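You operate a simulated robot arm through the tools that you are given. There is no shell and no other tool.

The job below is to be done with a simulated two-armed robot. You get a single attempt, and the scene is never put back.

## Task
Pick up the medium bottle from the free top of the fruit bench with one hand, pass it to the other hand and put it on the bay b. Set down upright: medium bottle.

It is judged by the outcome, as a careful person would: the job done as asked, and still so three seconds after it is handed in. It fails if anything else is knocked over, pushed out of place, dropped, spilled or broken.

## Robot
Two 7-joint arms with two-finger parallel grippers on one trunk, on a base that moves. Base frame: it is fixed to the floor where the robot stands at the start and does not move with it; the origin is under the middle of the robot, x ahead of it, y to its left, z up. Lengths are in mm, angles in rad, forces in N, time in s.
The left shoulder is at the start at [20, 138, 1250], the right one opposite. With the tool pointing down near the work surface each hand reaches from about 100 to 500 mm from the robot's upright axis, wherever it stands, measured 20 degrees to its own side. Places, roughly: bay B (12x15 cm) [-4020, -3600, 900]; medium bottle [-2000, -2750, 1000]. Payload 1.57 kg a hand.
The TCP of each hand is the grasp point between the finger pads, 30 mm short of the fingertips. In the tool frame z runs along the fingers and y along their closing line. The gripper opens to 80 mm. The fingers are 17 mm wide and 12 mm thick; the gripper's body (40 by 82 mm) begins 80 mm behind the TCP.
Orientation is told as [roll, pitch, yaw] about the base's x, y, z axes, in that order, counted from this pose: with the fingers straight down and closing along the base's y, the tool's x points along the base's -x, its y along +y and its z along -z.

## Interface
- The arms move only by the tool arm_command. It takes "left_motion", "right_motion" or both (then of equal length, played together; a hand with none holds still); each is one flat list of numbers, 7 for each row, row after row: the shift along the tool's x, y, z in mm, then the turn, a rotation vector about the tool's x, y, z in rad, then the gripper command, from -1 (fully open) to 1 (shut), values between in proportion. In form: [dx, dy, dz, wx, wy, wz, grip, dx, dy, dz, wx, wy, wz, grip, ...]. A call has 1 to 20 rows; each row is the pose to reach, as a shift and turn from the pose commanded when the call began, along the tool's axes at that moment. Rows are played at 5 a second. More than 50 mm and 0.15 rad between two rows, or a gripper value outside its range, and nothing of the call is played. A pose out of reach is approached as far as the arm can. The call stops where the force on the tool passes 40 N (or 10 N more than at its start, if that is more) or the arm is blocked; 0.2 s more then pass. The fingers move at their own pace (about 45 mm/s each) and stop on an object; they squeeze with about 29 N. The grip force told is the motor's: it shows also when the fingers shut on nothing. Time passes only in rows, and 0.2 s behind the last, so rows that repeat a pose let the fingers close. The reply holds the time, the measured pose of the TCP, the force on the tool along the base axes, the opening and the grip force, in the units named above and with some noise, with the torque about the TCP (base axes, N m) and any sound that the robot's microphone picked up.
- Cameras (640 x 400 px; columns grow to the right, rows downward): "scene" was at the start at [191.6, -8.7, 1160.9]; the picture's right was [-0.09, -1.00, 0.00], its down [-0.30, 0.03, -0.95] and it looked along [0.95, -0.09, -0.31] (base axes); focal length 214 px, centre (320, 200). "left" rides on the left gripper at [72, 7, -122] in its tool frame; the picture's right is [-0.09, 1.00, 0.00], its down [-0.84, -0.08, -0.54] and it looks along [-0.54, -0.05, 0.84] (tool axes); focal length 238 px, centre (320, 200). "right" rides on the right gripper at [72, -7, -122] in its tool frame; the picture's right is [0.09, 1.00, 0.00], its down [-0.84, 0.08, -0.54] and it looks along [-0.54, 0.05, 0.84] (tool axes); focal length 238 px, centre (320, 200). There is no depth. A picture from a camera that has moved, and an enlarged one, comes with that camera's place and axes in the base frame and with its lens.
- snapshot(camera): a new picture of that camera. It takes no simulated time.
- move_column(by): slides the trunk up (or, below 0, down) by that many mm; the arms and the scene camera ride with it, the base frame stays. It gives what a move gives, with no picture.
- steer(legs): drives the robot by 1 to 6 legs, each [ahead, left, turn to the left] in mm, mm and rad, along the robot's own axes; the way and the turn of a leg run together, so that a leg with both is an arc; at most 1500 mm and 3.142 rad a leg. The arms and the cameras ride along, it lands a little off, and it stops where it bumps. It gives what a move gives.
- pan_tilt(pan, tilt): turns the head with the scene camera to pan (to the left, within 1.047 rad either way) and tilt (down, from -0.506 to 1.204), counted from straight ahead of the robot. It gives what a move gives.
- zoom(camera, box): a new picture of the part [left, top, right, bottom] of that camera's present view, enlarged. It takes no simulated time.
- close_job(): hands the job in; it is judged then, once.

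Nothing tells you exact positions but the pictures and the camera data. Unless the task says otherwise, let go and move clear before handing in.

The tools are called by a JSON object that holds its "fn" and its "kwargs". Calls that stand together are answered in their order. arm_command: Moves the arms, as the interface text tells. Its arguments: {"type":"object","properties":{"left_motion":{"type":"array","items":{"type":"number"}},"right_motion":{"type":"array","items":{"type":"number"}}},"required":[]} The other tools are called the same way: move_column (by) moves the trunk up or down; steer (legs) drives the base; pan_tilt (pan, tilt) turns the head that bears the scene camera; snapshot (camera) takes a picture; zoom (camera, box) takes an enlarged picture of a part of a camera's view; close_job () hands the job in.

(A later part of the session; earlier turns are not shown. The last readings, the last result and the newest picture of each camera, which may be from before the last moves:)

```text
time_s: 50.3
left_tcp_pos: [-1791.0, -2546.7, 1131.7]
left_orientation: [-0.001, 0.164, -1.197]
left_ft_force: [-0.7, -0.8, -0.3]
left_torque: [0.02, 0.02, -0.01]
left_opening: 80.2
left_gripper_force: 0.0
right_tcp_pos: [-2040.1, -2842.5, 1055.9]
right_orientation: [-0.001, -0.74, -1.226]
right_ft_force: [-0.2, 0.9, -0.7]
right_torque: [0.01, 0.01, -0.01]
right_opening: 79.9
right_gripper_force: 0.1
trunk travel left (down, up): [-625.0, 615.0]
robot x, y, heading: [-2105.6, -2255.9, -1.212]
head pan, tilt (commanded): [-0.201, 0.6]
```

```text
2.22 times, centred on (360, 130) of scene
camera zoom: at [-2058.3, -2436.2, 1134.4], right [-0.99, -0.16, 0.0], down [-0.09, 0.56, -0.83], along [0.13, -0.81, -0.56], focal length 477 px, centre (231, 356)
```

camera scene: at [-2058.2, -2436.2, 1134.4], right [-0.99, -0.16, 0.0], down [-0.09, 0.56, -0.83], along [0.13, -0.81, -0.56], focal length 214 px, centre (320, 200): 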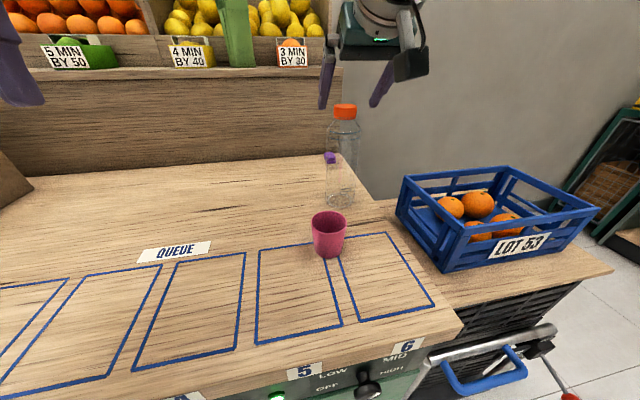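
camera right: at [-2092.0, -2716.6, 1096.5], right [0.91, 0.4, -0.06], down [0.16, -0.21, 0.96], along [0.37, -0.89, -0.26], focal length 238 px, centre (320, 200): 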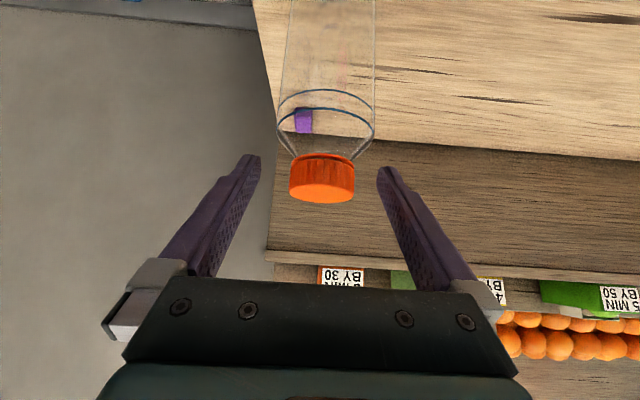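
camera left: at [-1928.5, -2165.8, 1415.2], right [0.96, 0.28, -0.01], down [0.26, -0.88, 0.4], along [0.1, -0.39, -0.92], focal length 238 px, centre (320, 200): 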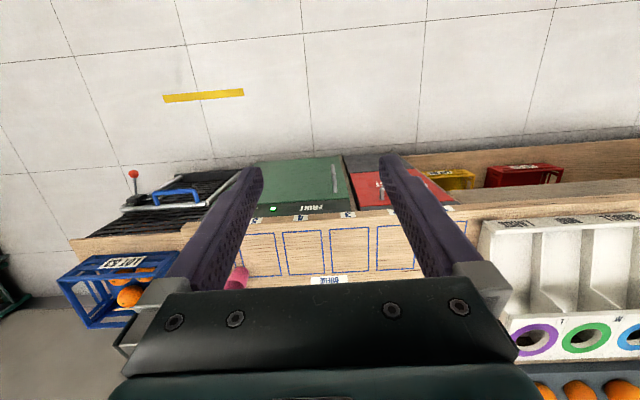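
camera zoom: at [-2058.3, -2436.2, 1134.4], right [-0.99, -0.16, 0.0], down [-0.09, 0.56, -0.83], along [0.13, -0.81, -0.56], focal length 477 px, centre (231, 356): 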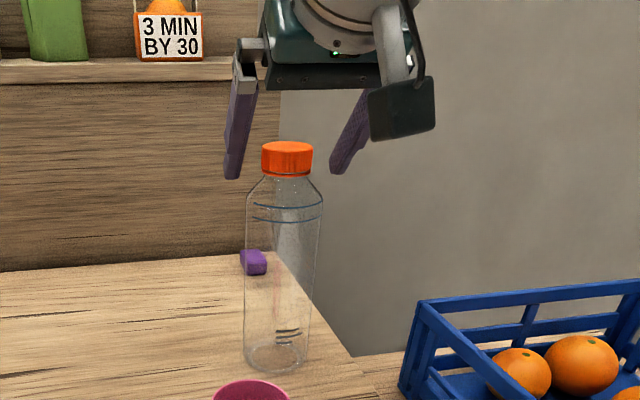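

The fingers straddle the cap evenly at the right height. I'll close on the cap.

{"fn": "arm_command", "kwargs": {"right_motion": [0, 0, 0, 0, 0, 0, 0, 0, 0, 0, 0, 0, 0, 1, 0, 0, 0, 0, 0, 0, 1, 0, 0, 0, 0, 0, 0, 1, 0, 0, 0, 0, 0, 0, 1, 0, 0, 0, 0, 0, 0, 1]}}

{"fn": "snapshot", "kwargs": {"camera": "right"}}

{"fn": "zoom", "kwargs": {"camera": "scene", "box": [280, 40, 440, 220]}}

```text
time_s: 51.7
left_tcp_pos: [-1789.8, -2547.7, 1132.7]
left_orientation: [0.0, 0.165, -1.195]
left_ft_force: [-0.1, 0.0, -0.5]
left_torque: [0.01, 0.0, -0.02]
left_opening: 79.8
left_gripper_force: 0.0
right_tcp_pos: [-2040.2, -2842.4, 1056.0]
right_orientation: [0.001, -0.739, -1.226]
right_ft_force: [1.1, 0.1, 3.1]
right_torque: [0.0, -0.08, 0.02]
right_opening: 38.7
right_gripper_force: 29.3
trunk travel left (down, up): [-625.0, 615.0]
robot x, y, heading: [-2105.7, -2252.6, -1.21]
head pan, tilt (commanded): [-0.201, 0.6]
```

```text
taken
camera right: at [-2091.7, -2716.7, 1096.9], right [0.91, 0.4, -0.06], down [0.16, -0.21, 0.96], along [0.37, -0.89, -0.26], focal length 238 px, centre (320, 200)
```

right: 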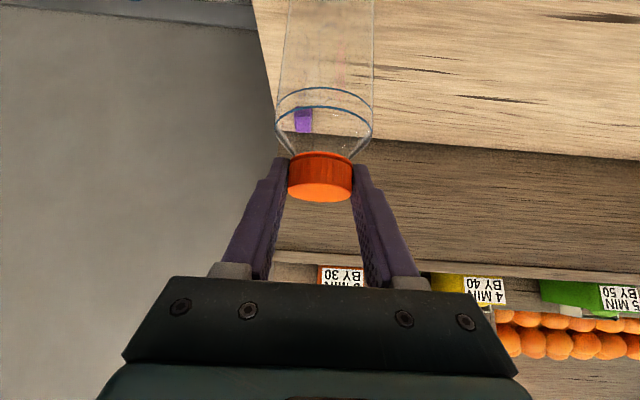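

```text
2.22 times, centred on (360, 130) of scene
camera zoom: at [-2058.2, -2436.4, 1134.5], right [-0.99, -0.16, 0.0], down [-0.09, 0.56, -0.83], along [0.13, -0.81, -0.56], focal length 477 px, centre (231, 356)
```

zoom: 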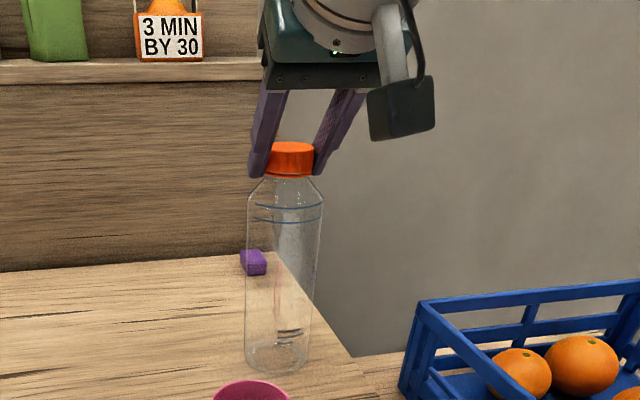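

The cap is gripped (opening 38.7 mm, 29 N). I'll lift slightly with the trunk and check that the bottle follows.

{"fn": "move_column", "kwargs": {"by": 25}}

{"fn": "snapshot", "kwargs": {"camera": "right"}}

{"fn": "snapshot", "kwargs": {"camera": "scene"}}

```text
time_s: 52.4
left_tcp_pos: [-1790.7, -2546.8, 1158.5]
left_orientation: [0.0, 0.164, -1.198]
left_ft_force: [0.9, -0.5, 0.3]
left_torque: [-0.02, -0.02, 0.01]
left_opening: 80.2
left_gripper_force: 0.0
right_tcp_pos: [-2039.7, -2841.3, 1079.4]
right_orientation: [0.0, -0.738, -1.226]
right_ft_force: [0.4, 0.2, -0.5]
right_torque: [-0.02, -0.01, 0.03]
right_opening: 38.9
right_gripper_force: 29.0
trunk travel left (down, up): [-650.0, 590.0]
robot x, y, heading: [-2102.7, -2258.0, -1.207]
head pan, tilt (commanded): [-0.201, 0.6]
```

```text
taken
camera right: at [-2092.0, -2716.3, 1121.5], right [0.91, 0.4, -0.06], down [0.16, -0.21, 0.96], along [0.37, -0.89, -0.26], focal length 238 px, centre (320, 200)
```

right: 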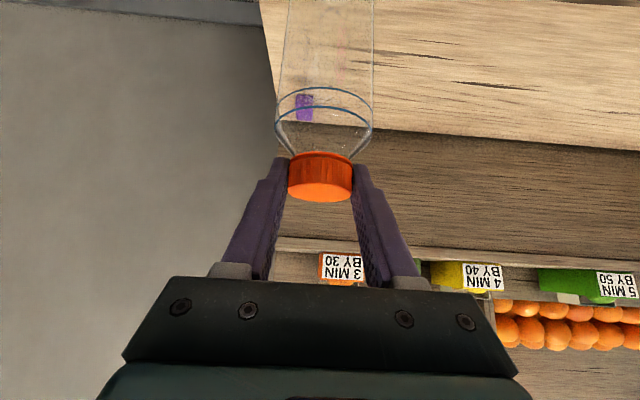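

```text
taken
camera scene: at [-2058.3, -2436.1, 1159.4], right [-0.99, -0.16, 0.0], down [-0.09, 0.56, -0.82], along [0.13, -0.81, -0.57], focal length 214 px, centre (320, 200)
```

scene: 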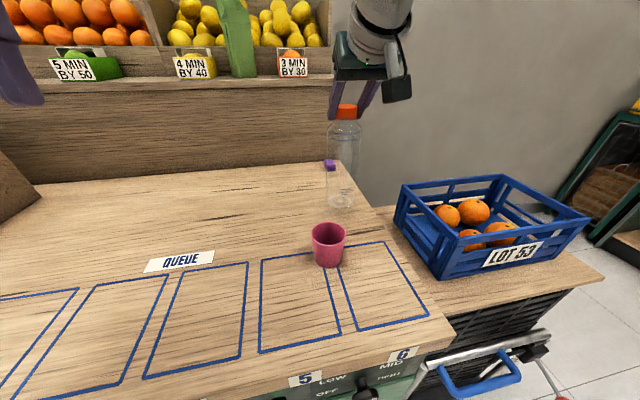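

The bottle came up with the hand and hasn't slipped. I'll lift well above the cup, then back away from the bench.

{"fn": "move_column", "kwargs": {"by": 140}}

{"fn": "snapshot", "kwargs": {"camera": "scene"}}

```text
time_s: 54.0
left_tcp_pos: [-1790.2, -2547.9, 1297.9]
left_orientation: [0.0, 0.165, -1.197]
left_ft_force: [0.8, -0.4, 0.4]
left_torque: [-0.05, 0.02, -0.01]
left_opening: 80.1
left_gripper_force: 0.0
right_tcp_pos: [-2039.2, -2841.4, 1219.4]
right_orientation: [-0.002, -0.739, -1.224]
right_ft_force: [-1.3, -0.4, -1.0]
right_torque: [0.04, -0.01, 0.0]
right_opening: 38.9
right_gripper_force: 29.0
trunk travel left (down, up): [-790.0, 450.0]
robot x, y, heading: [-2106.4, -2255.4, -1.211]
head pan, tilt (commanded): [-0.201, 0.6]
```

```text
taken
camera scene: at [-2058.3, -2436.1, 1299.4], right [-0.99, -0.16, 0.0], down [-0.09, 0.56, -0.83], along [0.13, -0.81, -0.56], focal length 214 px, centre (320, 200)
```

scene: 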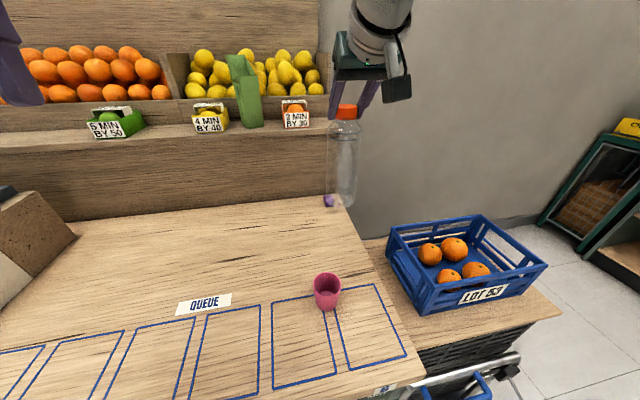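

The bottle hangs clear above the cup. I'm backing off 500 mm into the aisle for the handover.

{"fn": "steer", "kwargs": {"legs": [[-500, 0, 0]]}}

{"fn": "snapshot", "kwargs": {"camera": "scene"}}

{"fn": "snapshot", "kwargs": {"camera": "right"}}

```text
time_s: 57.0
left_tcp_pos: [-1966.3, -2083.7, 1298.6]
left_orientation: [0.0, 0.166, -1.198]
left_ft_force: [0.4, -0.2, 0.5]
left_torque: [-0.02, 0.01, -0.04]
left_opening: 80.2
left_gripper_force: 0.0
right_tcp_pos: [-2216.7, -2377.1, 1220.6]
right_orientation: [-0.002, -0.74, -1.228]
right_ft_force: [-0.5, -0.3, -0.2]
right_torque: [0.02, 0.0, 0.04]
right_opening: 38.8
right_gripper_force: 29.2
trunk travel left (down, up): [-790.0, 450.0]
robot x, y, heading: [-2279.9, -1794.2, -1.21]
head pan, tilt (commanded): [-0.201, 0.6]
```

```text
taken
camera scene: at [-2233.9, -1972.1, 1299.4], right [-0.99, -0.16, 0.0], down [-0.09, 0.56, -0.83], along [0.13, -0.81, -0.56], focal length 214 px, centre (320, 200)
```

scene: 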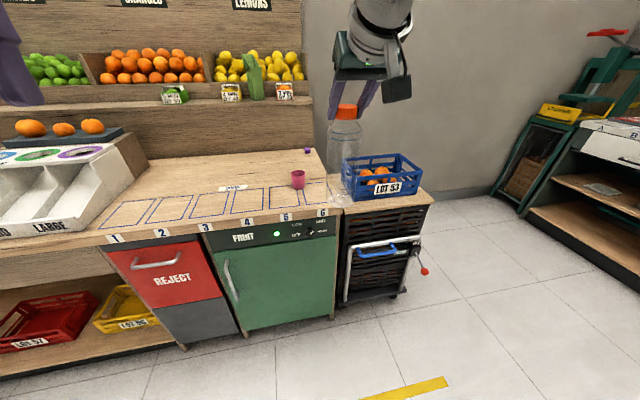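

```text
taken
camera right: at [-2268.0, -2252.3, 1261.7], right [0.91, 0.4, -0.06], down [0.16, -0.21, 0.96], along [0.37, -0.89, -0.26], focal length 238 px, centre (320, 200)
```

right: 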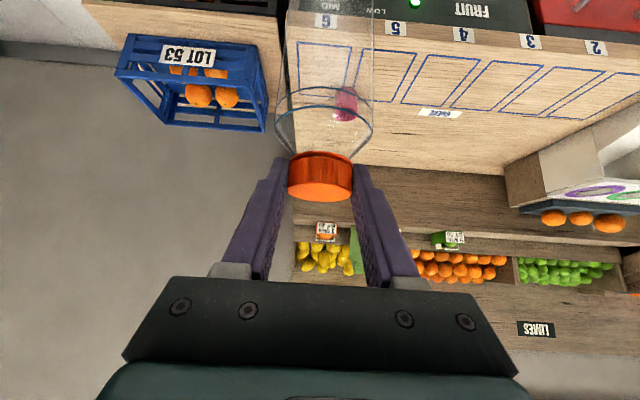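

Everything on the bench is undisturbed. Bay B seems to be on the desk along the perpendicular wall, so I'll turn right to face it and look it over before the handover.

{"fn": "steer", "kwargs": {"legs": [[0, 0, -1.57]]}}

{"fn": "pan_tilt", "kwargs": {"pan": 0.35, "tilt": 0.2}}

{"fn": "snapshot", "kwargs": {"camera": "scene"}}

```text
time_s: 61.2
left_tcp_pos: [-2569.9, -2111.2, 1297.1]
left_orientation: [0.001, 0.165, -2.758]
left_ft_force: [-0.6, -0.5, 0.4]
left_torque: [0.02, 0.0, 0.01]
left_opening: 80.0
left_gripper_force: 0.1
right_tcp_pos: [-2867.0, -1864.8, 1220.5]
right_orientation: [-0.001, -0.74, -2.787]
right_ft_force: [0.5, 0.4, -1.0]
right_torque: [-0.01, -0.01, -0.04]
right_opening: 38.8
right_gripper_force: 28.8
trunk travel left (down, up): [-790.0, 450.0]
robot x, y, heading: [-2281.1, -1792.8, -2.772]
head pan, tilt (commanded): [-0.201, 0.6]
```

```text
time_s: 62.1
left_tcp_pos: [-2570.1, -2110.3, 1297.5]
left_orientation: [-0.001, 0.163, -2.759]
left_ft_force: [-0.7, -0.3, -0.2]
left_torque: [-0.04, -0.01, 0.02]
left_opening: 79.9
left_gripper_force: 0.1
right_tcp_pos: [-2866.5, -1864.9, 1220.9]
right_orientation: [-0.001, -0.74, -2.785]
right_ft_force: [-0.5, 0.6, -0.3]
right_torque: [-0.01, 0.02, 0.03]
right_opening: 38.8
right_gripper_force: 28.9
trunk travel left (down, up): [-790.0, 450.0]
robot x, y, heading: [-2282.1, -1788.2, -2.764]
head pan, tilt (commanded): [0.351, 0.201]
```

```text
taken
camera scene: at [-2445.9, -1889.4, 1336.1], right [-0.66, 0.75, 0.0], down [0.15, 0.13, -0.98], along [-0.73, -0.65, -0.2], focal length 214 px, centre (320, 200)
```

scene: 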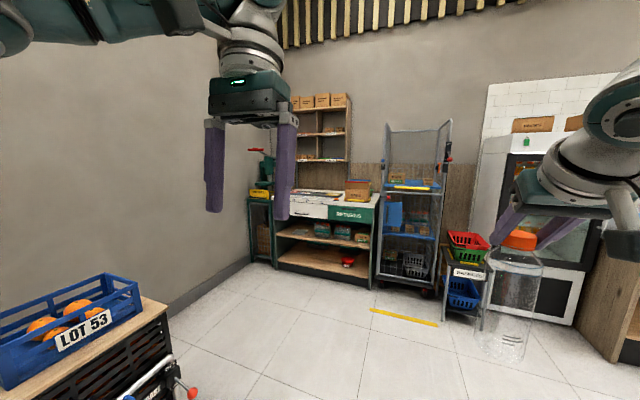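

I can see the RETURNS desk with shelves above it, the crusher to its left and a cage trolley to its right. I'll zoom in on the desk top.

{"fn": "zoom", "kwargs": {"camera": "scene", "box": [240, 140, 400, 240]}}

```text
4.00 times, centred on (320, 190) of scene
camera zoom: at [-2445.9, -1889.4, 1336.1], right [-0.66, 0.75, 0.0], down [0.15, 0.13, -0.98], along [-0.73, -0.65, -0.2], focal length 858 px, centre (320, 240)
```

zoom: 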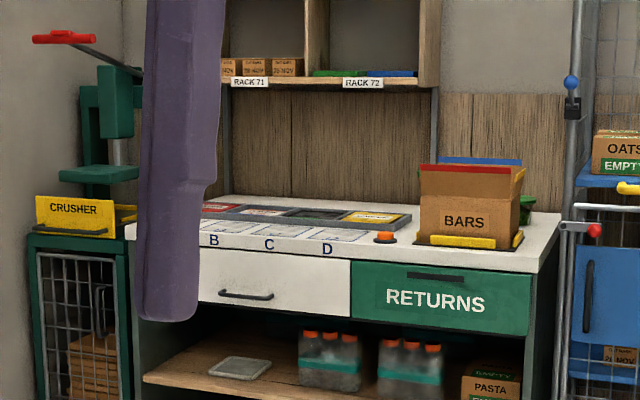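

Bay B is the outlined patch behind the letter B at the front of the desk top. I'll do the handover here in open floor. First I'll bring the bottle closer to the chest and yaw the right hand towards the left.

{"fn": "arm_command", "kwargs": {"right_motion": [13.9, 11, -12.7, -0.0312, 0, -0.0342, 1, 27.9, 22, -25.4, -0.0624, 0, -0.0683, 1, 41.8, 33, -38.1, -0.0936, 0, -0.1025, 1, 55.7, 44, -50.9, -0.1248, 0, -0.1366, 1, 69.6, 55, -63.6, -0.156, 0, -0.1708, 1, 83.6, 66, -76.3, -0.1871, 0, -0.2049, 1, 97.5, 77, -89, -0.2183, 0, -0.239, 1, 111.4, 88, -101.7, -0.2495, 0, -0.2732, 1, 111.4, 88, -101.7, -0.2495, 0, -0.2732, 1]}}

{"fn": "pan_tilt", "kwargs": {"pan": -0.1, "tilt": 0.3}}

{"fn": "snapshot", "kwargs": {"camera": "scene"}}

{"fn": "snapshot", "kwargs": {"camera": "right"}}

```text
time_s: 64.2
left_tcp_pos: [-2570.8, -2110.2, 1297.4]
left_orientation: [0.0, 0.164, -2.757]
left_ft_force: [0.1, 0.2, -0.6]
left_torque: [-0.03, -0.01, -0.01]
left_opening: 80.2
left_gripper_force: 0.1
right_tcp_pos: [-2694.7, -1895.0, 1219.8]
right_orientation: [0.0, -0.737, -2.415]
right_ft_force: [0.4, -1.0, -0.6]
right_torque: [-0.02, 0.0, -0.02]
right_opening: 39.0
right_gripper_force: 28.8
trunk travel left (down, up): [-790.0, 450.0]
robot x, y, heading: [-2283.2, -1790.2, -2.768]
head pan, tilt (commanded): [0.351, 0.201]
```

```text
time_s: 65.0
left_tcp_pos: [-2570.2, -2110.9, 1298.0]
left_orientation: [0.001, 0.164, -2.758]
left_ft_force: [-0.3, 0.1, -0.2]
left_torque: [0.0, 0.03, -0.06]
left_opening: 80.0
left_gripper_force: 0.1
right_tcp_pos: [-2693.4, -1894.0, 1220.3]
right_orientation: [0.001, -0.739, -2.415]
right_ft_force: [0.1, 0.6, 0.2]
right_torque: [0.0, -0.01, 0.03]
right_opening: 38.7
right_gripper_force: 29.3
trunk travel left (down, up): [-790.0, 450.0]
robot x, y, heading: [-2285.1, -1796.3, -2.761]
head pan, tilt (commanded): [-0.099, 0.3]
```

```text
taken
camera scene: at [-2465.9, -1853.1, 1326.9], right [-0.27, 0.96, 0.0], down [0.28, 0.08, -0.96], along [-0.92, -0.26, -0.3], focal length 214 px, centre (320, 200)
```

scene: 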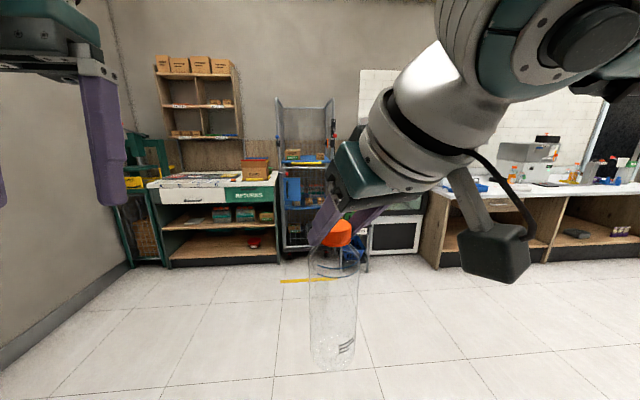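

```text
taken
camera right: at [-2597.8, -1800.0, 1261.6], right [0.71, -0.7, -0.06], down [-0.14, -0.23, 0.96], along [-0.69, -0.68, -0.26], focal length 238 px, centre (320, 200)
```

right: 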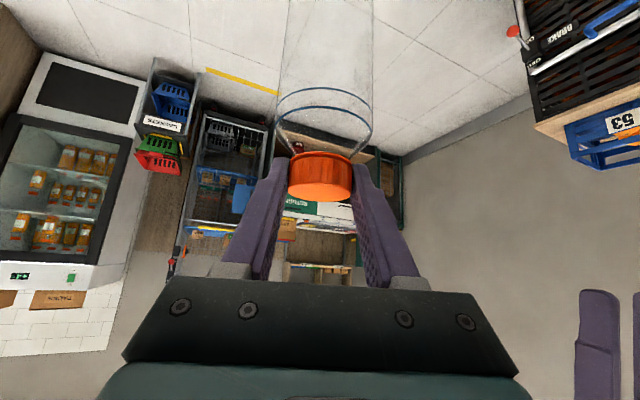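

The bottle hangs vertically in front of my chest. Now I'll tilt the left hand forward, staying well off to the left of the bottle.

{"fn": "arm_command", "kwargs": {"left_motion": [1.3, 0.9, 9.9, 0, -0.1356, 0, -1, 2.5, 1.9, 19.8, 0, -0.2711, 0, -1, 3.8, 2.8, 29.7, 0, -0.4067, 0, -1, 5, 3.7, 39.7, 0, -0.5423, 0, -1, 6.3, 4.6, 49.6, 0, -0.6779, 0, -1, 7.5, 5.6, 59.5, 0, -0.8134, 0, -1, 8.8, 6.5, 69.4, 0, -0.949, 0, -1, 8.8, 6.5, 69.4, 0, -0.949, 0, -1]}}

{"fn": "snapshot", "kwargs": {"camera": "scene"}}

{"fn": "snapshot", "kwargs": {"camera": "left"}}

```text
time_s: 66.8
left_tcp_pos: [-2547.9, -2109.3, 1230.6]
left_orientation: [0.0, -0.785, -2.757]
left_ft_force: [1.2, -0.6, 0.7]
left_torque: [0.02, 0.02, 0.0]
left_opening: 80.2
left_gripper_force: 0.0
right_tcp_pos: [-2694.9, -1895.8, 1221.5]
right_orientation: [0.0, -0.74, -2.415]
right_ft_force: [0.9, 0.3, 0.0]
right_torque: [0.01, 0.02, 0.0]
right_opening: 39.0
right_gripper_force: 29.0
trunk travel left (down, up): [-790.0, 450.0]
robot x, y, heading: [-2283.2, -1793.3, -2.766]
head pan, tilt (commanded): [-0.099, 0.3]
```

```text
taken
camera scene: at [-2466.0, -1853.0, 1326.9], right [-0.27, 0.96, 0.0], down [0.28, 0.08, -0.96], along [-0.92, -0.26, -0.3], focal length 214 px, centre (320, 200)
```

scene: 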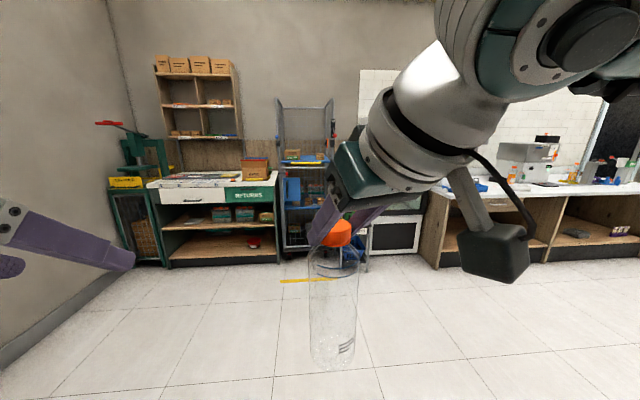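

```text
taken
camera left: at [-2418.6, -2063.0, 1266.3], right [0.31, -0.95, 0.06], down [-0.22, -0.01, 0.97], along [-0.92, -0.32, -0.21], focal length 238 px, centre (320, 200)
```

left: 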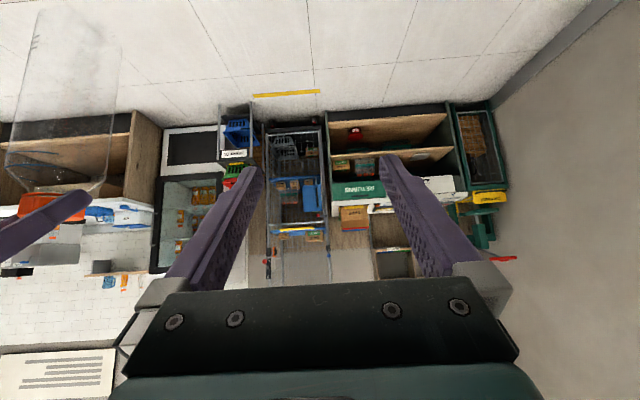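

The left hand is tilted and clear. Now I'll yaw it towards the bottle and bring it to a pre-grasp point about 80 mm off the bottle's side.

{"fn": "arm_command", "kwargs": {"left_motion": [4.7, -19.7, 4.6, 0.0501, 0, 0.0502, -1, 9.3, -39.3, 9.1, 0.1002, 0, 0.1003, -1, 14, -59, 13.7, 0.1503, 0, 0.1505, -1, 18.7, -78.6, 18.3, 0.2004, 0, 0.2006, -1, 23.4, -98.3, 22.9, 0.2506, 0, 0.2508, -1, 28, -117.9, 27.4, 0.3007, 0, 0.3009, -1]}}

{"fn": "snapshot", "kwargs": {"camera": "scene"}}

{"fn": "snapshot", "kwargs": {"camera": "left"}}

```text
time_s: 68.2
left_tcp_pos: [-2592.6, -2000.8, 1192.2]
left_orientation: [0.002, -0.785, 3.098]
left_ft_force: [-0.8, 0.3, 0.8]
left_torque: [0.05, -0.02, 0.01]
left_opening: 79.9
left_gripper_force: 0.0
right_tcp_pos: [-2695.2, -1894.3, 1220.7]
right_orientation: [0.0, -0.74, -2.416]
right_ft_force: [0.2, 0.7, -0.2]
right_torque: [0.01, 0.02, 0.01]
right_opening: 38.7
right_gripper_force: 28.8
trunk travel left (down, up): [-790.0, 450.0]
robot x, y, heading: [-2281.7, -1795.5, -2.77]
head pan, tilt (commanded): [-0.099, 0.3]
```

```text
taken
camera scene: at [-2466.0, -1853.0, 1326.9], right [-0.27, 0.96, 0.0], down [0.28, 0.08, -0.96], along [-0.92, -0.26, -0.3], focal length 214 px, centre (320, 200)
```

scene: 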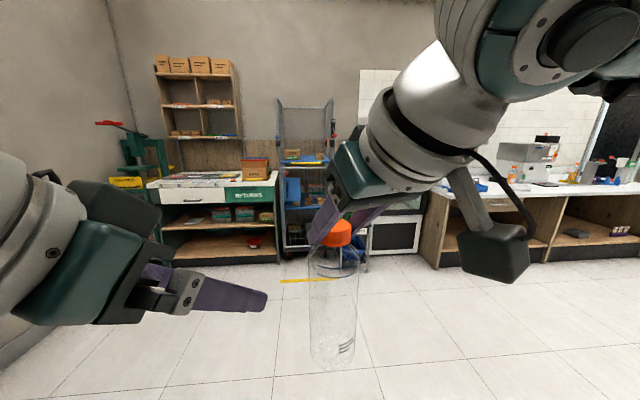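

```text
taken
camera left: at [-2456.0, -2011.4, 1227.6], right [-0.11, -0.99, 0.07], down [-0.21, 0.09, 0.97], along [-0.97, 0.09, -0.21], focal length 238 px, centre (320, 200)
```

left: 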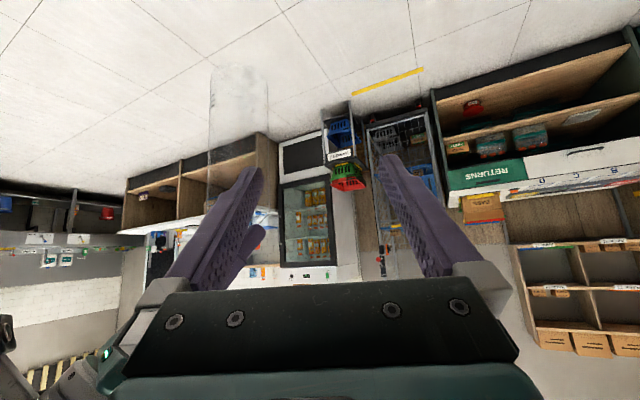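

{"fn": "arm_command", "kwargs": {"left_motion": [-0.8, -18.2, 10.3, 0.0497, 0, 0.0497, -1, -1.6, -36.3, 20.6, 0.0993, 0, 0.0994, -1, -2.5, -54.5, 31, 0.149, 0, 0.1491, -1, -3.3, -72.6, 41.3, 0.1986, 0, 0.1988, -1, -3.3, -72.6, 41.3, 0.1986, 0, 0.1988, -1]}}

{"fn": "snapshot", "kwargs": {"camera": "scene"}}

{"fn": "snapshot", "kwargs": {"camera": "left"}}

```text
time_s: 69.5
left_tcp_pos: [-2622.5, -1925.5, 1165.7]
left_orientation: [0.0, -0.784, 2.818]
left_ft_force: [0.2, 0.3, 0.6]
left_torque: [0.03, -0.03, -0.01]
left_opening: 79.7
left_gripper_force: 0.1
right_tcp_pos: [-2692.9, -1894.9, 1220.3]
right_orientation: [0.0, -0.741, -2.415]
right_ft_force: [-1.1, -0.1, -1.1]
right_torque: [0.0, 0.01, 0.03]
right_opening: 38.8
right_gripper_force: 29.0
trunk travel left (down, up): [-790.0, 450.0]
robot x, y, heading: [-2279.7, -1791.0, -2.766]
head pan, tilt (commanded): [-0.099, 0.3]
```

```text
taken
camera scene: at [-2466.0, -1853.0, 1326.9], right [-0.27, 0.96, 0.0], down [0.28, 0.08, -0.96], along [-0.92, -0.26, -0.3], focal length 214 px, centre (320, 200)
```

scene: 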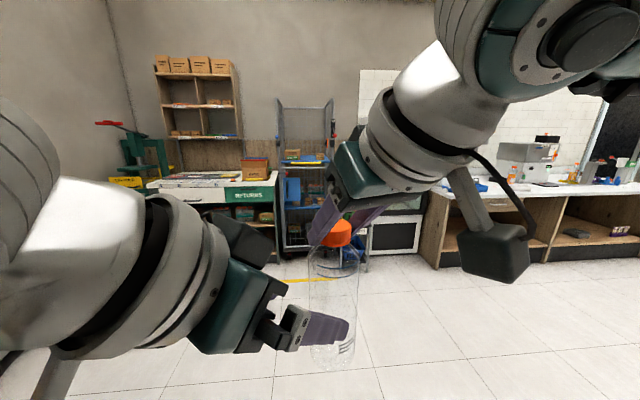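

```text
taken
camera left: at [-2493.0, -1974.8, 1201.0], right [-0.38, -0.92, 0.06], down [-0.17, 0.14, 0.97], along [-0.91, 0.36, -0.21], focal length 238 px, centre (320, 200)
```

left: 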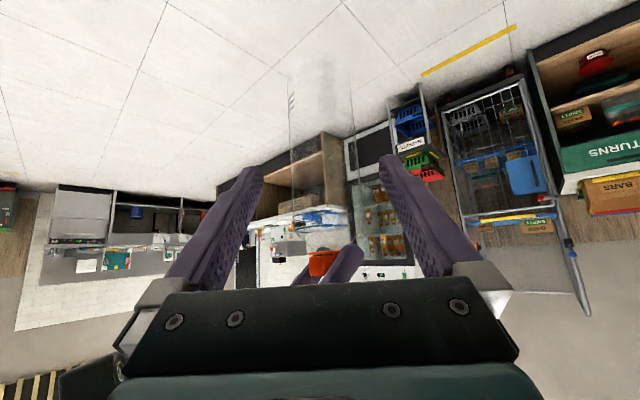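

The bottle now sits between the left fingers in that camera's view. I'll zoom in to check the centring.

{"fn": "zoom", "kwargs": {"camera": "left", "box": [220, 40, 420, 290]}}

{"fn": "zoom", "kwargs": {"camera": "scene", "box": [250, 190, 410, 390]}}

```text
1.60 times, centred on (320, 165) of left
camera zoom: at [-2493.0, -1974.8, 1201.0], right [-0.38, -0.92, 0.06], down [-0.17, 0.14, 0.97], along [-0.91, 0.36, -0.21], focal length 381 px, centre (320, 256)
```

zoom: 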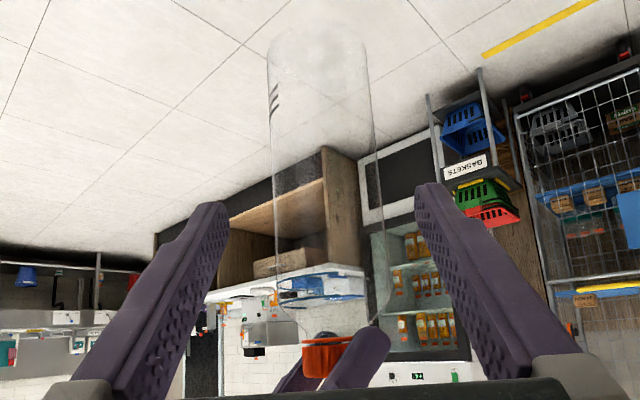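

```text
2.00 times, centred on (330, 290) of scene
camera zoom: at [-2466.0, -1853.0, 1326.9], right [-0.27, 0.96, 0.0], down [0.28, 0.08, -0.96], along [-0.92, -0.26, -0.3], focal length 429 px, centre (300, 20)
```

zoom: 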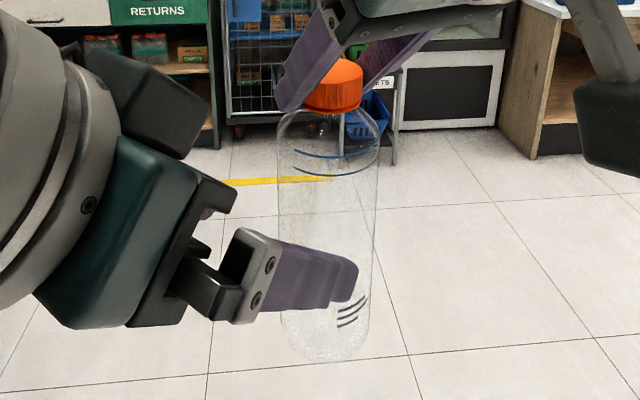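

The bottle is centred within about 1–2 mm. I'll advance the left hand along its tool axis in two stages, the first one 65 mm.

{"fn": "arm_command", "kwargs": {"left_motion": [0, 0.4, 13, 0, 0, 0, -1, 0, 0.8, 26, 0, 0, 0, -1, 0, 1.2, 39, 0, 0, 0, -1, 0, 1.2, 52, 0, 0, 0, -1, 0, 1.2, 65, 0, 0, 0, -1]}}

{"fn": "zoom", "kwargs": {"camera": "left", "box": [220, 40, 420, 290]}}

{"fn": "zoom", "kwargs": {"camera": "scene", "box": [250, 190, 410, 390]}}

```text
time_s: 70.7
left_tcp_pos: [-2665.8, -1911.7, 1118.0]
left_orientation: [0.001, -0.783, 2.817]
left_ft_force: [-0.2, 1.1, -0.1]
left_torque: [0.02, 0.0, -0.03]
left_opening: 79.9
left_gripper_force: 0.0
right_tcp_pos: [-2695.6, -1895.2, 1220.3]
right_orientation: [0.0, -0.739, -2.417]
right_ft_force: [-0.4, 0.4, 0.4]
right_torque: [-0.01, 0.0, -0.01]
right_opening: 39.0
right_gripper_force: 28.7
trunk travel left (down, up): [-790.0, 450.0]
robot x, y, heading: [-2283.5, -1791.7, -2.771]
head pan, tilt (commanded): [-0.099, 0.3]
```

```text
1.60 times, centred on (320, 165) of left
camera zoom: at [-2537.2, -1961.2, 1154.3], right [-0.38, -0.92, 0.06], down [-0.17, 0.14, 0.97], along [-0.91, 0.36, -0.21], focal length 381 px, centre (320, 256)
```

zoom: 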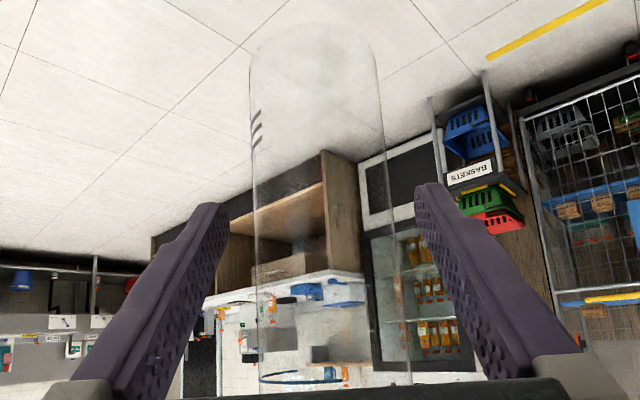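

```text
2.00 times, centred on (330, 290) of scene
camera zoom: at [-2466.0, -1853.0, 1326.9], right [-0.27, 0.96, 0.0], down [0.28, 0.08, -0.96], along [-0.92, -0.26, -0.3], focal length 429 px, centre (300, 20)
```

zoom: 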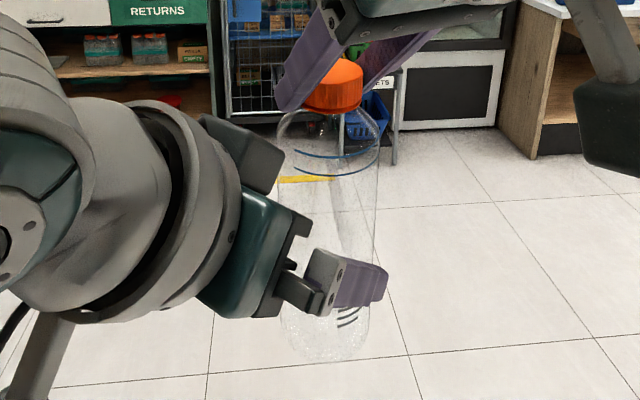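

Still centred with clearance on both sides. I'll advance the last 43 mm to put the body between the pads.

{"fn": "arm_command", "kwargs": {"left_motion": [0, 0, 11, 0, 0, 0, -1, 0, 0, 22, 0, 0, 0, -1, 0, 0.3, 33, 0, 0, 0, -1, 0, 0.5, 43, 0, 0, 0, -1]}}

{"fn": "snapshot", "kwargs": {"camera": "left"}}

{"fn": "zoom", "kwargs": {"camera": "scene", "box": [250, 190, 410, 390]}}

```text
time_s: 71.7
left_tcp_pos: [-2693.9, -1904.1, 1088.5]
left_orientation: [0.0, -0.785, 2.819]
left_ft_force: [-1.0, 0.2, 0.1]
left_torque: [-0.01, -0.01, 0.01]
left_opening: 80.0
left_gripper_force: 0.0
right_tcp_pos: [-2694.0, -1894.8, 1220.3]
right_orientation: [0.0, -0.741, -2.415]
right_ft_force: [0.0, -0.1, -0.9]
right_torque: [-0.01, 0.01, 0.0]
right_opening: 39.0
right_gripper_force: 28.9
trunk travel left (down, up): [-790.0, 450.0]
robot x, y, heading: [-2283.2, -1790.7, -2.762]
head pan, tilt (commanded): [-0.099, 0.3]
```

```text
taken
camera left: at [-2565.7, -1951.9, 1123.9], right [-0.38, -0.92, 0.07], down [-0.17, 0.14, 0.97], along [-0.91, 0.36, -0.21], focal length 238 px, centre (320, 200)
```

left: 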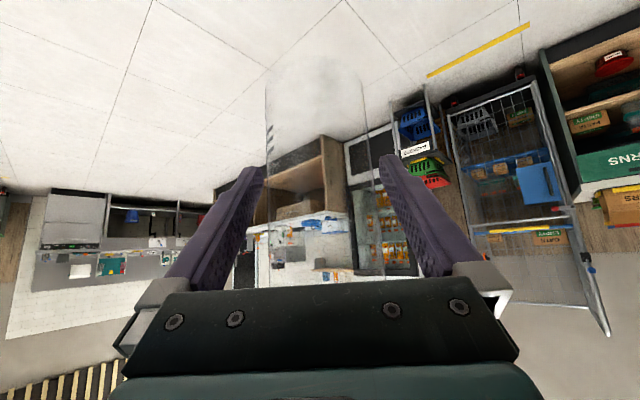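

```text
2.00 times, centred on (330, 290) of scene
camera zoom: at [-2466.0, -1853.0, 1326.9], right [-0.27, 0.96, 0.0], down [0.28, 0.08, -0.96], along [-0.92, -0.26, -0.3], focal length 429 px, centre (300, 20)
```

zoom: 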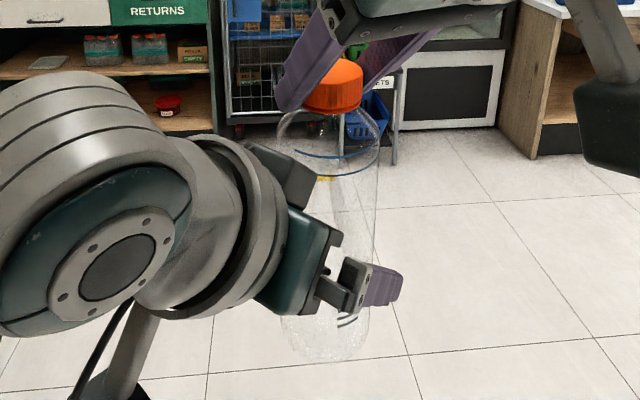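

Both pads flank the body. I'll close the left gripper while the right still holds the cap.

{"fn": "arm_command", "kwargs": {"left_motion": [0, 0, 0, 0, 0, 0, -0.6, 0, 0, 0, 0, 0, 0, -0.4, 0, 0, 0, 0, 0, 0, 0, 0, 0, 0, 0, 0, 0, 1, 0, 0, 0, 0, 0, 0, 1, 0, 0, 0, 0, 0, 0, 1]}}

{"fn": "snapshot", "kwargs": {"camera": "left"}}

{"fn": "zoom", "kwargs": {"camera": "scene", "box": [250, 190, 410, 390]}}

```text
time_s: 73.0
left_tcp_pos: [-2694.7, -1902.6, 1086.9]
left_orientation: [-0.001, -0.782, 2.821]
left_ft_force: [-1.4, -1.3, -0.2]
left_torque: [0.44, -0.37, 0.09]
left_opening: 64.0
left_gripper_force: 29.1
right_tcp_pos: [-2695.8, -1894.3, 1221.2]
right_orientation: [-0.001, -0.739, -2.416]
right_ft_force: [1.3, 1.5, -0.6]
right_torque: [-0.2, 0.12, -0.12]
right_opening: 39.1
right_gripper_force: 28.7
trunk travel left (down, up): [-790.0, 450.0]
robot x, y, heading: [-2275.6, -1794.2, -2.765]
head pan, tilt (commanded): [-0.099, 0.3]
```

```text
taken
camera left: at [-2565.5, -1952.0, 1123.9], right [-0.38, -0.92, 0.06], down [-0.17, 0.14, 0.97], along [-0.91, 0.36, -0.21], focal length 238 px, centre (320, 200)
```

left: 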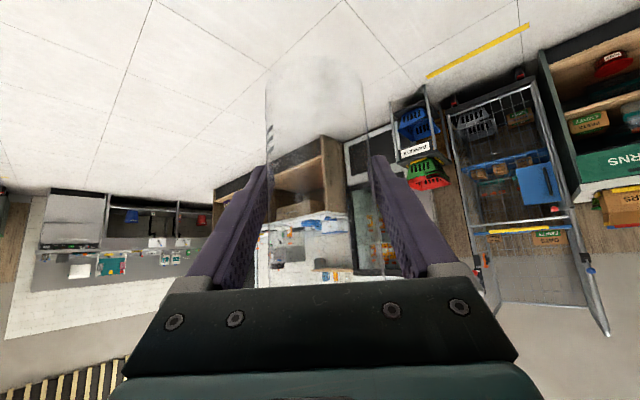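

```text
2.00 times, centred on (330, 290) of scene
camera zoom: at [-2466.0, -1853.0, 1326.9], right [-0.27, 0.96, 0.0], down [0.28, 0.08, -0.96], along [-0.92, -0.26, -0.3], focal length 429 px, centre (300, 20)
```

zoom: 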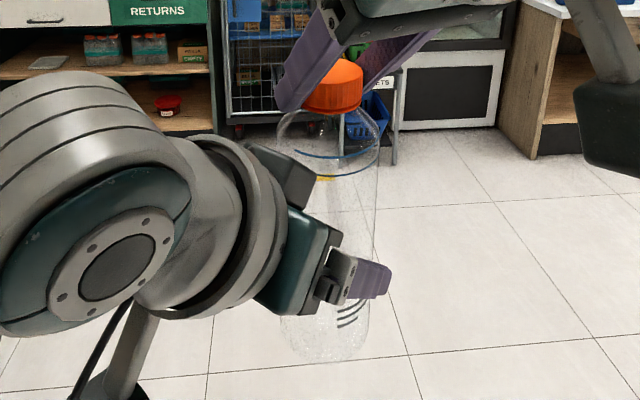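

The left hand holds the body (64 mm, 29 N) with only small interaction forces. Now I'll open the right hand and draw it back along its own axis.

{"fn": "arm_command", "kwargs": {"right_motion": [0, 0, 0, 0, 0, 0, -0.2, 0, 0, 0, 0, 0, 0, -0.6, 0, 0, 0, 0, 0, 0, -1, 0, 0, 0, 0, 0, 0, -1, 0, 0, 0, 0, 0, 0, -1]}}

{"fn": "zoom", "kwargs": {"camera": "scene", "box": [250, 190, 410, 390]}}

{"fn": "snapshot", "kwargs": {"camera": "right"}}

```text
time_s: 74.2
left_tcp_pos: [-2693.3, -1902.6, 1088.0]
left_orientation: [0.001, -0.783, 2.82]
left_ft_force: [-0.6, 0.3, 0.9]
left_torque: [-0.02, 0.0, 0.02]
left_opening: 64.4
left_gripper_force: 29.1
right_tcp_pos: [-2693.6, -1894.7, 1219.9]
right_orientation: [-0.001, -0.741, -2.415]
right_ft_force: [-0.1, -1.0, -0.1]
right_torque: [-0.02, -0.02, -0.03]
right_opening: 79.8
right_gripper_force: 0.0
trunk travel left (down, up): [-790.0, 450.0]
robot x, y, heading: [-2280.2, -1793.2, -2.77]
head pan, tilt (commanded): [-0.099, 0.3]
```

```text
2.00 times, centred on (330, 290) of scene
camera zoom: at [-2466.0, -1853.0, 1326.9], right [-0.27, 0.96, 0.0], down [0.28, 0.08, -0.96], along [-0.92, -0.26, -0.3], focal length 429 px, centre (300, 20)
```

zoom: 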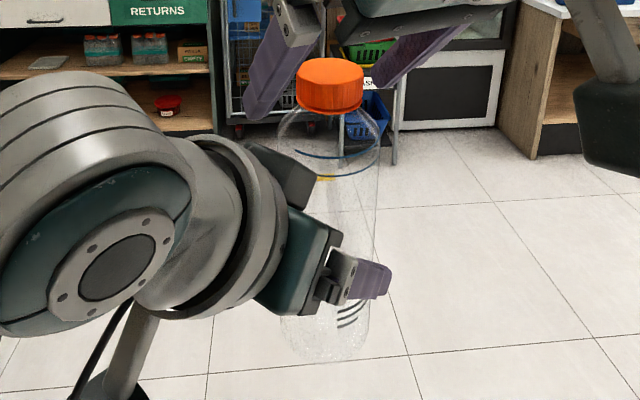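

```text
taken
camera right: at [-2597.8, -1799.9, 1261.6], right [0.71, -0.7, -0.06], down [-0.14, -0.23, 0.96], along [-0.69, -0.68, -0.26], focal length 238 px, centre (320, 200)
```

right: 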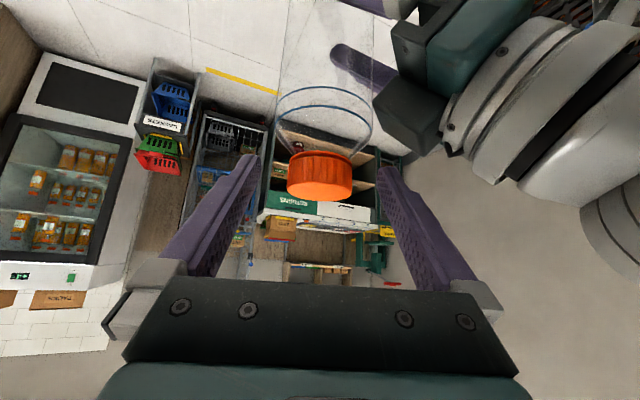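

The left hand holds the bottle firmly on its own. I'll pull the right hand back off the cap, then stow it up to the right.

{"fn": "arm_command", "kwargs": {"right_motion": [0, 0, -16, 0, 0, 0, -1, 0, 0, -32, 0, 0, 0, -1, 0, 0, -48, 0, 0, 0, -1, 0, 0, -64, 0, 0, 0, -1, 0, 0, -80, 0, 0, 0, -1, 9.8, -27.9, -100.2, 0.0393, 0, 0.0431, -1, 19.6, -55.7, -120.4, 0.0787, 0, 0.0862, -1, 29.4, -83.6, -140.6, 0.118, 0, 0.1293, -1, 39.1, -111.5, -160.9, 0.1573, 0, 0.1723, -1, 48.9, -139.3, -181.1, 0.1967, 0, 0.2154, -1, 58.7, -167.2, -201.3, 0.236, 0, 0.2585, -1]}}

{"fn": "snapshot", "kwargs": {"camera": "scene"}}

```text
time_s: 76.6
left_tcp_pos: [-2693.3, -1902.3, 1089.8]
left_orientation: [0.0, -0.782, 2.819]
left_ft_force: [0.2, -0.3, -0.3]
left_torque: [-0.02, 0.0, -0.02]
left_opening: 64.2
left_gripper_force: 29.2
right_tcp_pos: [-2660.6, -1657.0, 1277.9]
right_orientation: [-0.005, -0.554, -2.726]
right_ft_force: [-0.3, 0.3, 0.1]
right_torque: [-0.01, -0.02, -0.04]
right_opening: 79.9
right_gripper_force: 0.1
right hand out of reach, approached as far as the arm can: row 8, 9, 10, 11
trunk travel left (down, up): [-790.0, 450.0]
robot x, y, heading: [-2280.6, -1790.0, -2.766]
head pan, tilt (commanded): [-0.099, 0.3]
stopped in row 11 (right hand): the arm was blocked; the commanded pose is now the measured one
```

```text
taken
camera scene: at [-2466.0, -1853.1, 1326.9], right [-0.27, 0.96, 0.0], down [0.28, 0.08, -0.96], along [-0.92, -0.26, -0.3], focal length 214 px, centre (320, 200)
```

scene: 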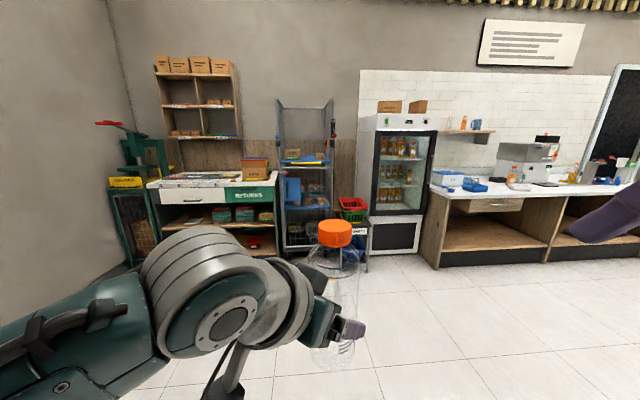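

The handover is done: the bottle is upright in the left hand and the right hand is clear. Now I'll swing the left hand to point straight ahead on the left side, ready for placing.

{"fn": "arm_command", "kwargs": {"left_motion": [11.8, 14.9, -11.7, -0.0617, 0, -0.062, 1, 23.6, 29.9, -23.5, -0.1234, 0, -0.1241, 1, 35.4, 44.8, -35.2, -0.1851, 0, -0.1861, 1, 47.2, 59.8, -46.9, -0.2469, 0, -0.2481, 1, 58.9, 74.7, -58.6, -0.3086, 0, -0.3101, 1, 70.7, 89.6, -70.4, -0.3703, 0, -0.3722, 1, 82.5, 104.6, -82.1, -0.432, 0, -0.4342, 1, 94.3, 119.5, -93.8, -0.4937, 0, -0.4962, 1, 94.3, 119.5, -93.8, -0.4937, 0, -0.4962, 1]}}

{"fn": "snapshot", "kwargs": {"camera": "scene"}}

{"fn": "snapshot", "kwargs": {"camera": "left"}}

```text
time_s: 78.6
left_tcp_pos: [-2605.5, -2058.9, 1087.9]
left_orientation: [-0.003, -0.783, -2.761]
left_ft_force: [-0.1, -0.4, 1.0]
left_torque: [-0.04, -0.01, 0.04]
left_opening: 64.3
left_gripper_force: 28.6
right_tcp_pos: [-2661.2, -1656.8, 1279.0]
right_orientation: [-0.006, -0.555, -2.724]
right_ft_force: [-0.9, 0.6, 0.0]
right_torque: [0.0, 0.03, 0.0]
right_opening: 80.0
right_gripper_force: 0.0
trunk travel left (down, up): [-790.0, 450.0]
robot x, y, heading: [-2284.5, -1790.5, -2.77]
head pan, tilt (commanded): [-0.099, 0.3]
```

```text
taken
camera scene: at [-2466.0, -1853.0, 1326.9], right [-0.27, 0.96, 0.0], down [0.28, 0.08, -0.96], along [-0.92, -0.26, -0.3], focal length 214 px, centre (320, 200)
```

scene: 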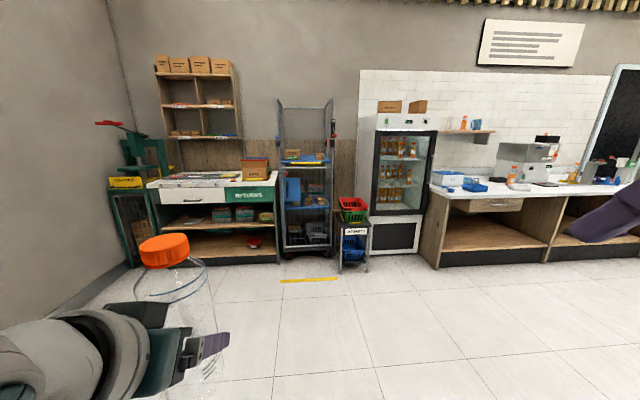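

```text
taken
camera left: at [-2475.1, -2013.2, 1124.1], right [0.31, -0.95, 0.06], down [-0.22, -0.01, 0.97], along [-0.92, -0.31, -0.21], focal length 238 px, centre (320, 200)
```

left: 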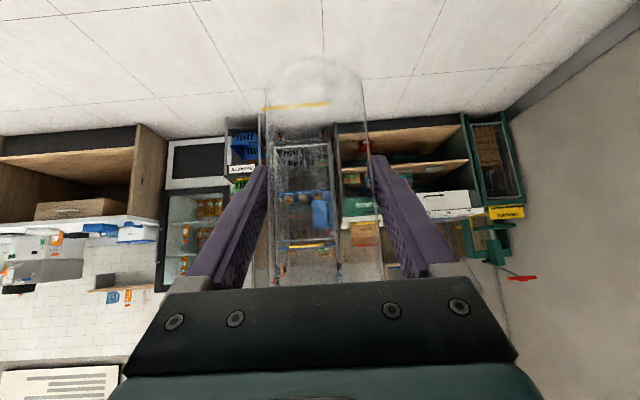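

The bottle is upright in the left hand, pointing ahead. I'll drive ahead 1200 mm, past the crate trolley, then 700 mm left to come in front of the desk.

{"fn": "steer", "kwargs": {"legs": [[1200, 0, 0], [0, 700, 0]]}}

{"fn": "pan_tilt", "kwargs": {"pan": 0.3, "tilt": 0.4}}

{"fn": "snapshot", "kwargs": {"camera": "scene"}}

```text
time_s: 88.2
left_tcp_pos: [-3458.4, -3150.4, 1088.6]
left_orientation: [-0.001, -0.783, -2.753]
left_ft_force: [0.3, 0.3, -0.5]
left_torque: [-0.03, -0.01, -0.03]
left_opening: 64.1
left_gripper_force: 28.9
right_tcp_pos: [-3518.3, -2749.9, 1277.4]
right_orientation: [-0.003, -0.555, -2.715]
right_ft_force: [-0.5, 0.0, -0.4]
right_torque: [0.0, 0.04, 0.0]
right_opening: 80.1
right_gripper_force: 0.1
trunk travel left (down, up): [-790.0, 450.0]
robot x, y, heading: [-3135.8, -2879.8, -2.76]
head pan, tilt (commanded): [-0.099, 0.3]
```

```text
time_s: 89.0
left_tcp_pos: [-3457.9, -3150.8, 1088.4]
left_orientation: [-0.003, -0.783, -2.751]
left_ft_force: [-0.8, 1.3, 0.1]
left_torque: [-0.02, 0.01, 0.06]
left_opening: 64.1
left_gripper_force: 29.0
right_tcp_pos: [-3516.9, -2750.3, 1277.7]
right_orientation: [-0.002, -0.556, -2.716]
right_ft_force: [-0.2, 0.4, -0.5]
right_torque: [-0.01, -0.01, 0.0]
right_opening: 80.0
right_gripper_force: 0.1
trunk travel left (down, up): [-790.0, 450.0]
robot x, y, heading: [-3137.6, -2880.2, -2.757]
head pan, tilt (commanded): [0.3, 0.4]
```

```text
taken
camera scene: at [-3302.8, -2976.2, 1317.7], right [-0.63, 0.78, 0.0], down [0.3, 0.25, -0.92], along [-0.71, -0.58, -0.39], focal length 214 px, centre (320, 200)
```

scene: 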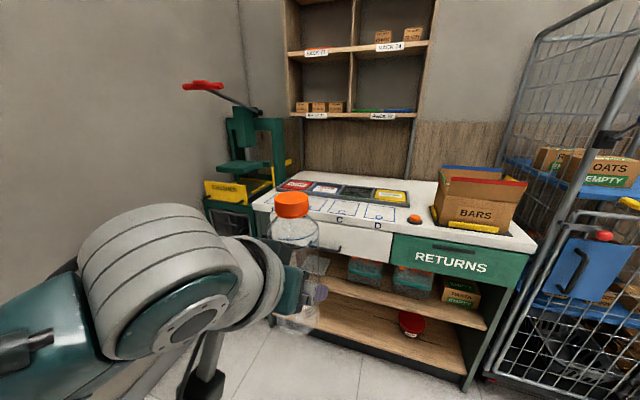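

The desk is close now, but the bottle partly hides bays A and B. I'll zoom in on the desk top.

{"fn": "zoom", "kwargs": {"camera": "scene", "box": [250, 160, 430, 260]}}

```text
3.56 times, centred on (340, 210) of scene
camera zoom: at [-3302.8, -2976.2, 1317.7], right [-0.63, 0.78, 0.0], down [0.3, 0.25, -0.92], along [-0.71, -0.58, -0.39], focal length 763 px, centre (249, 164)
```

zoom: 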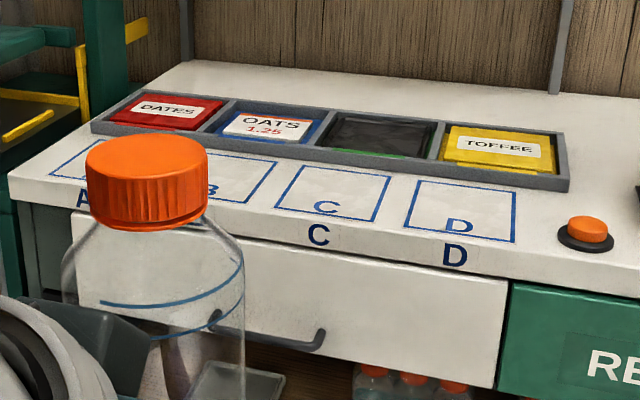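

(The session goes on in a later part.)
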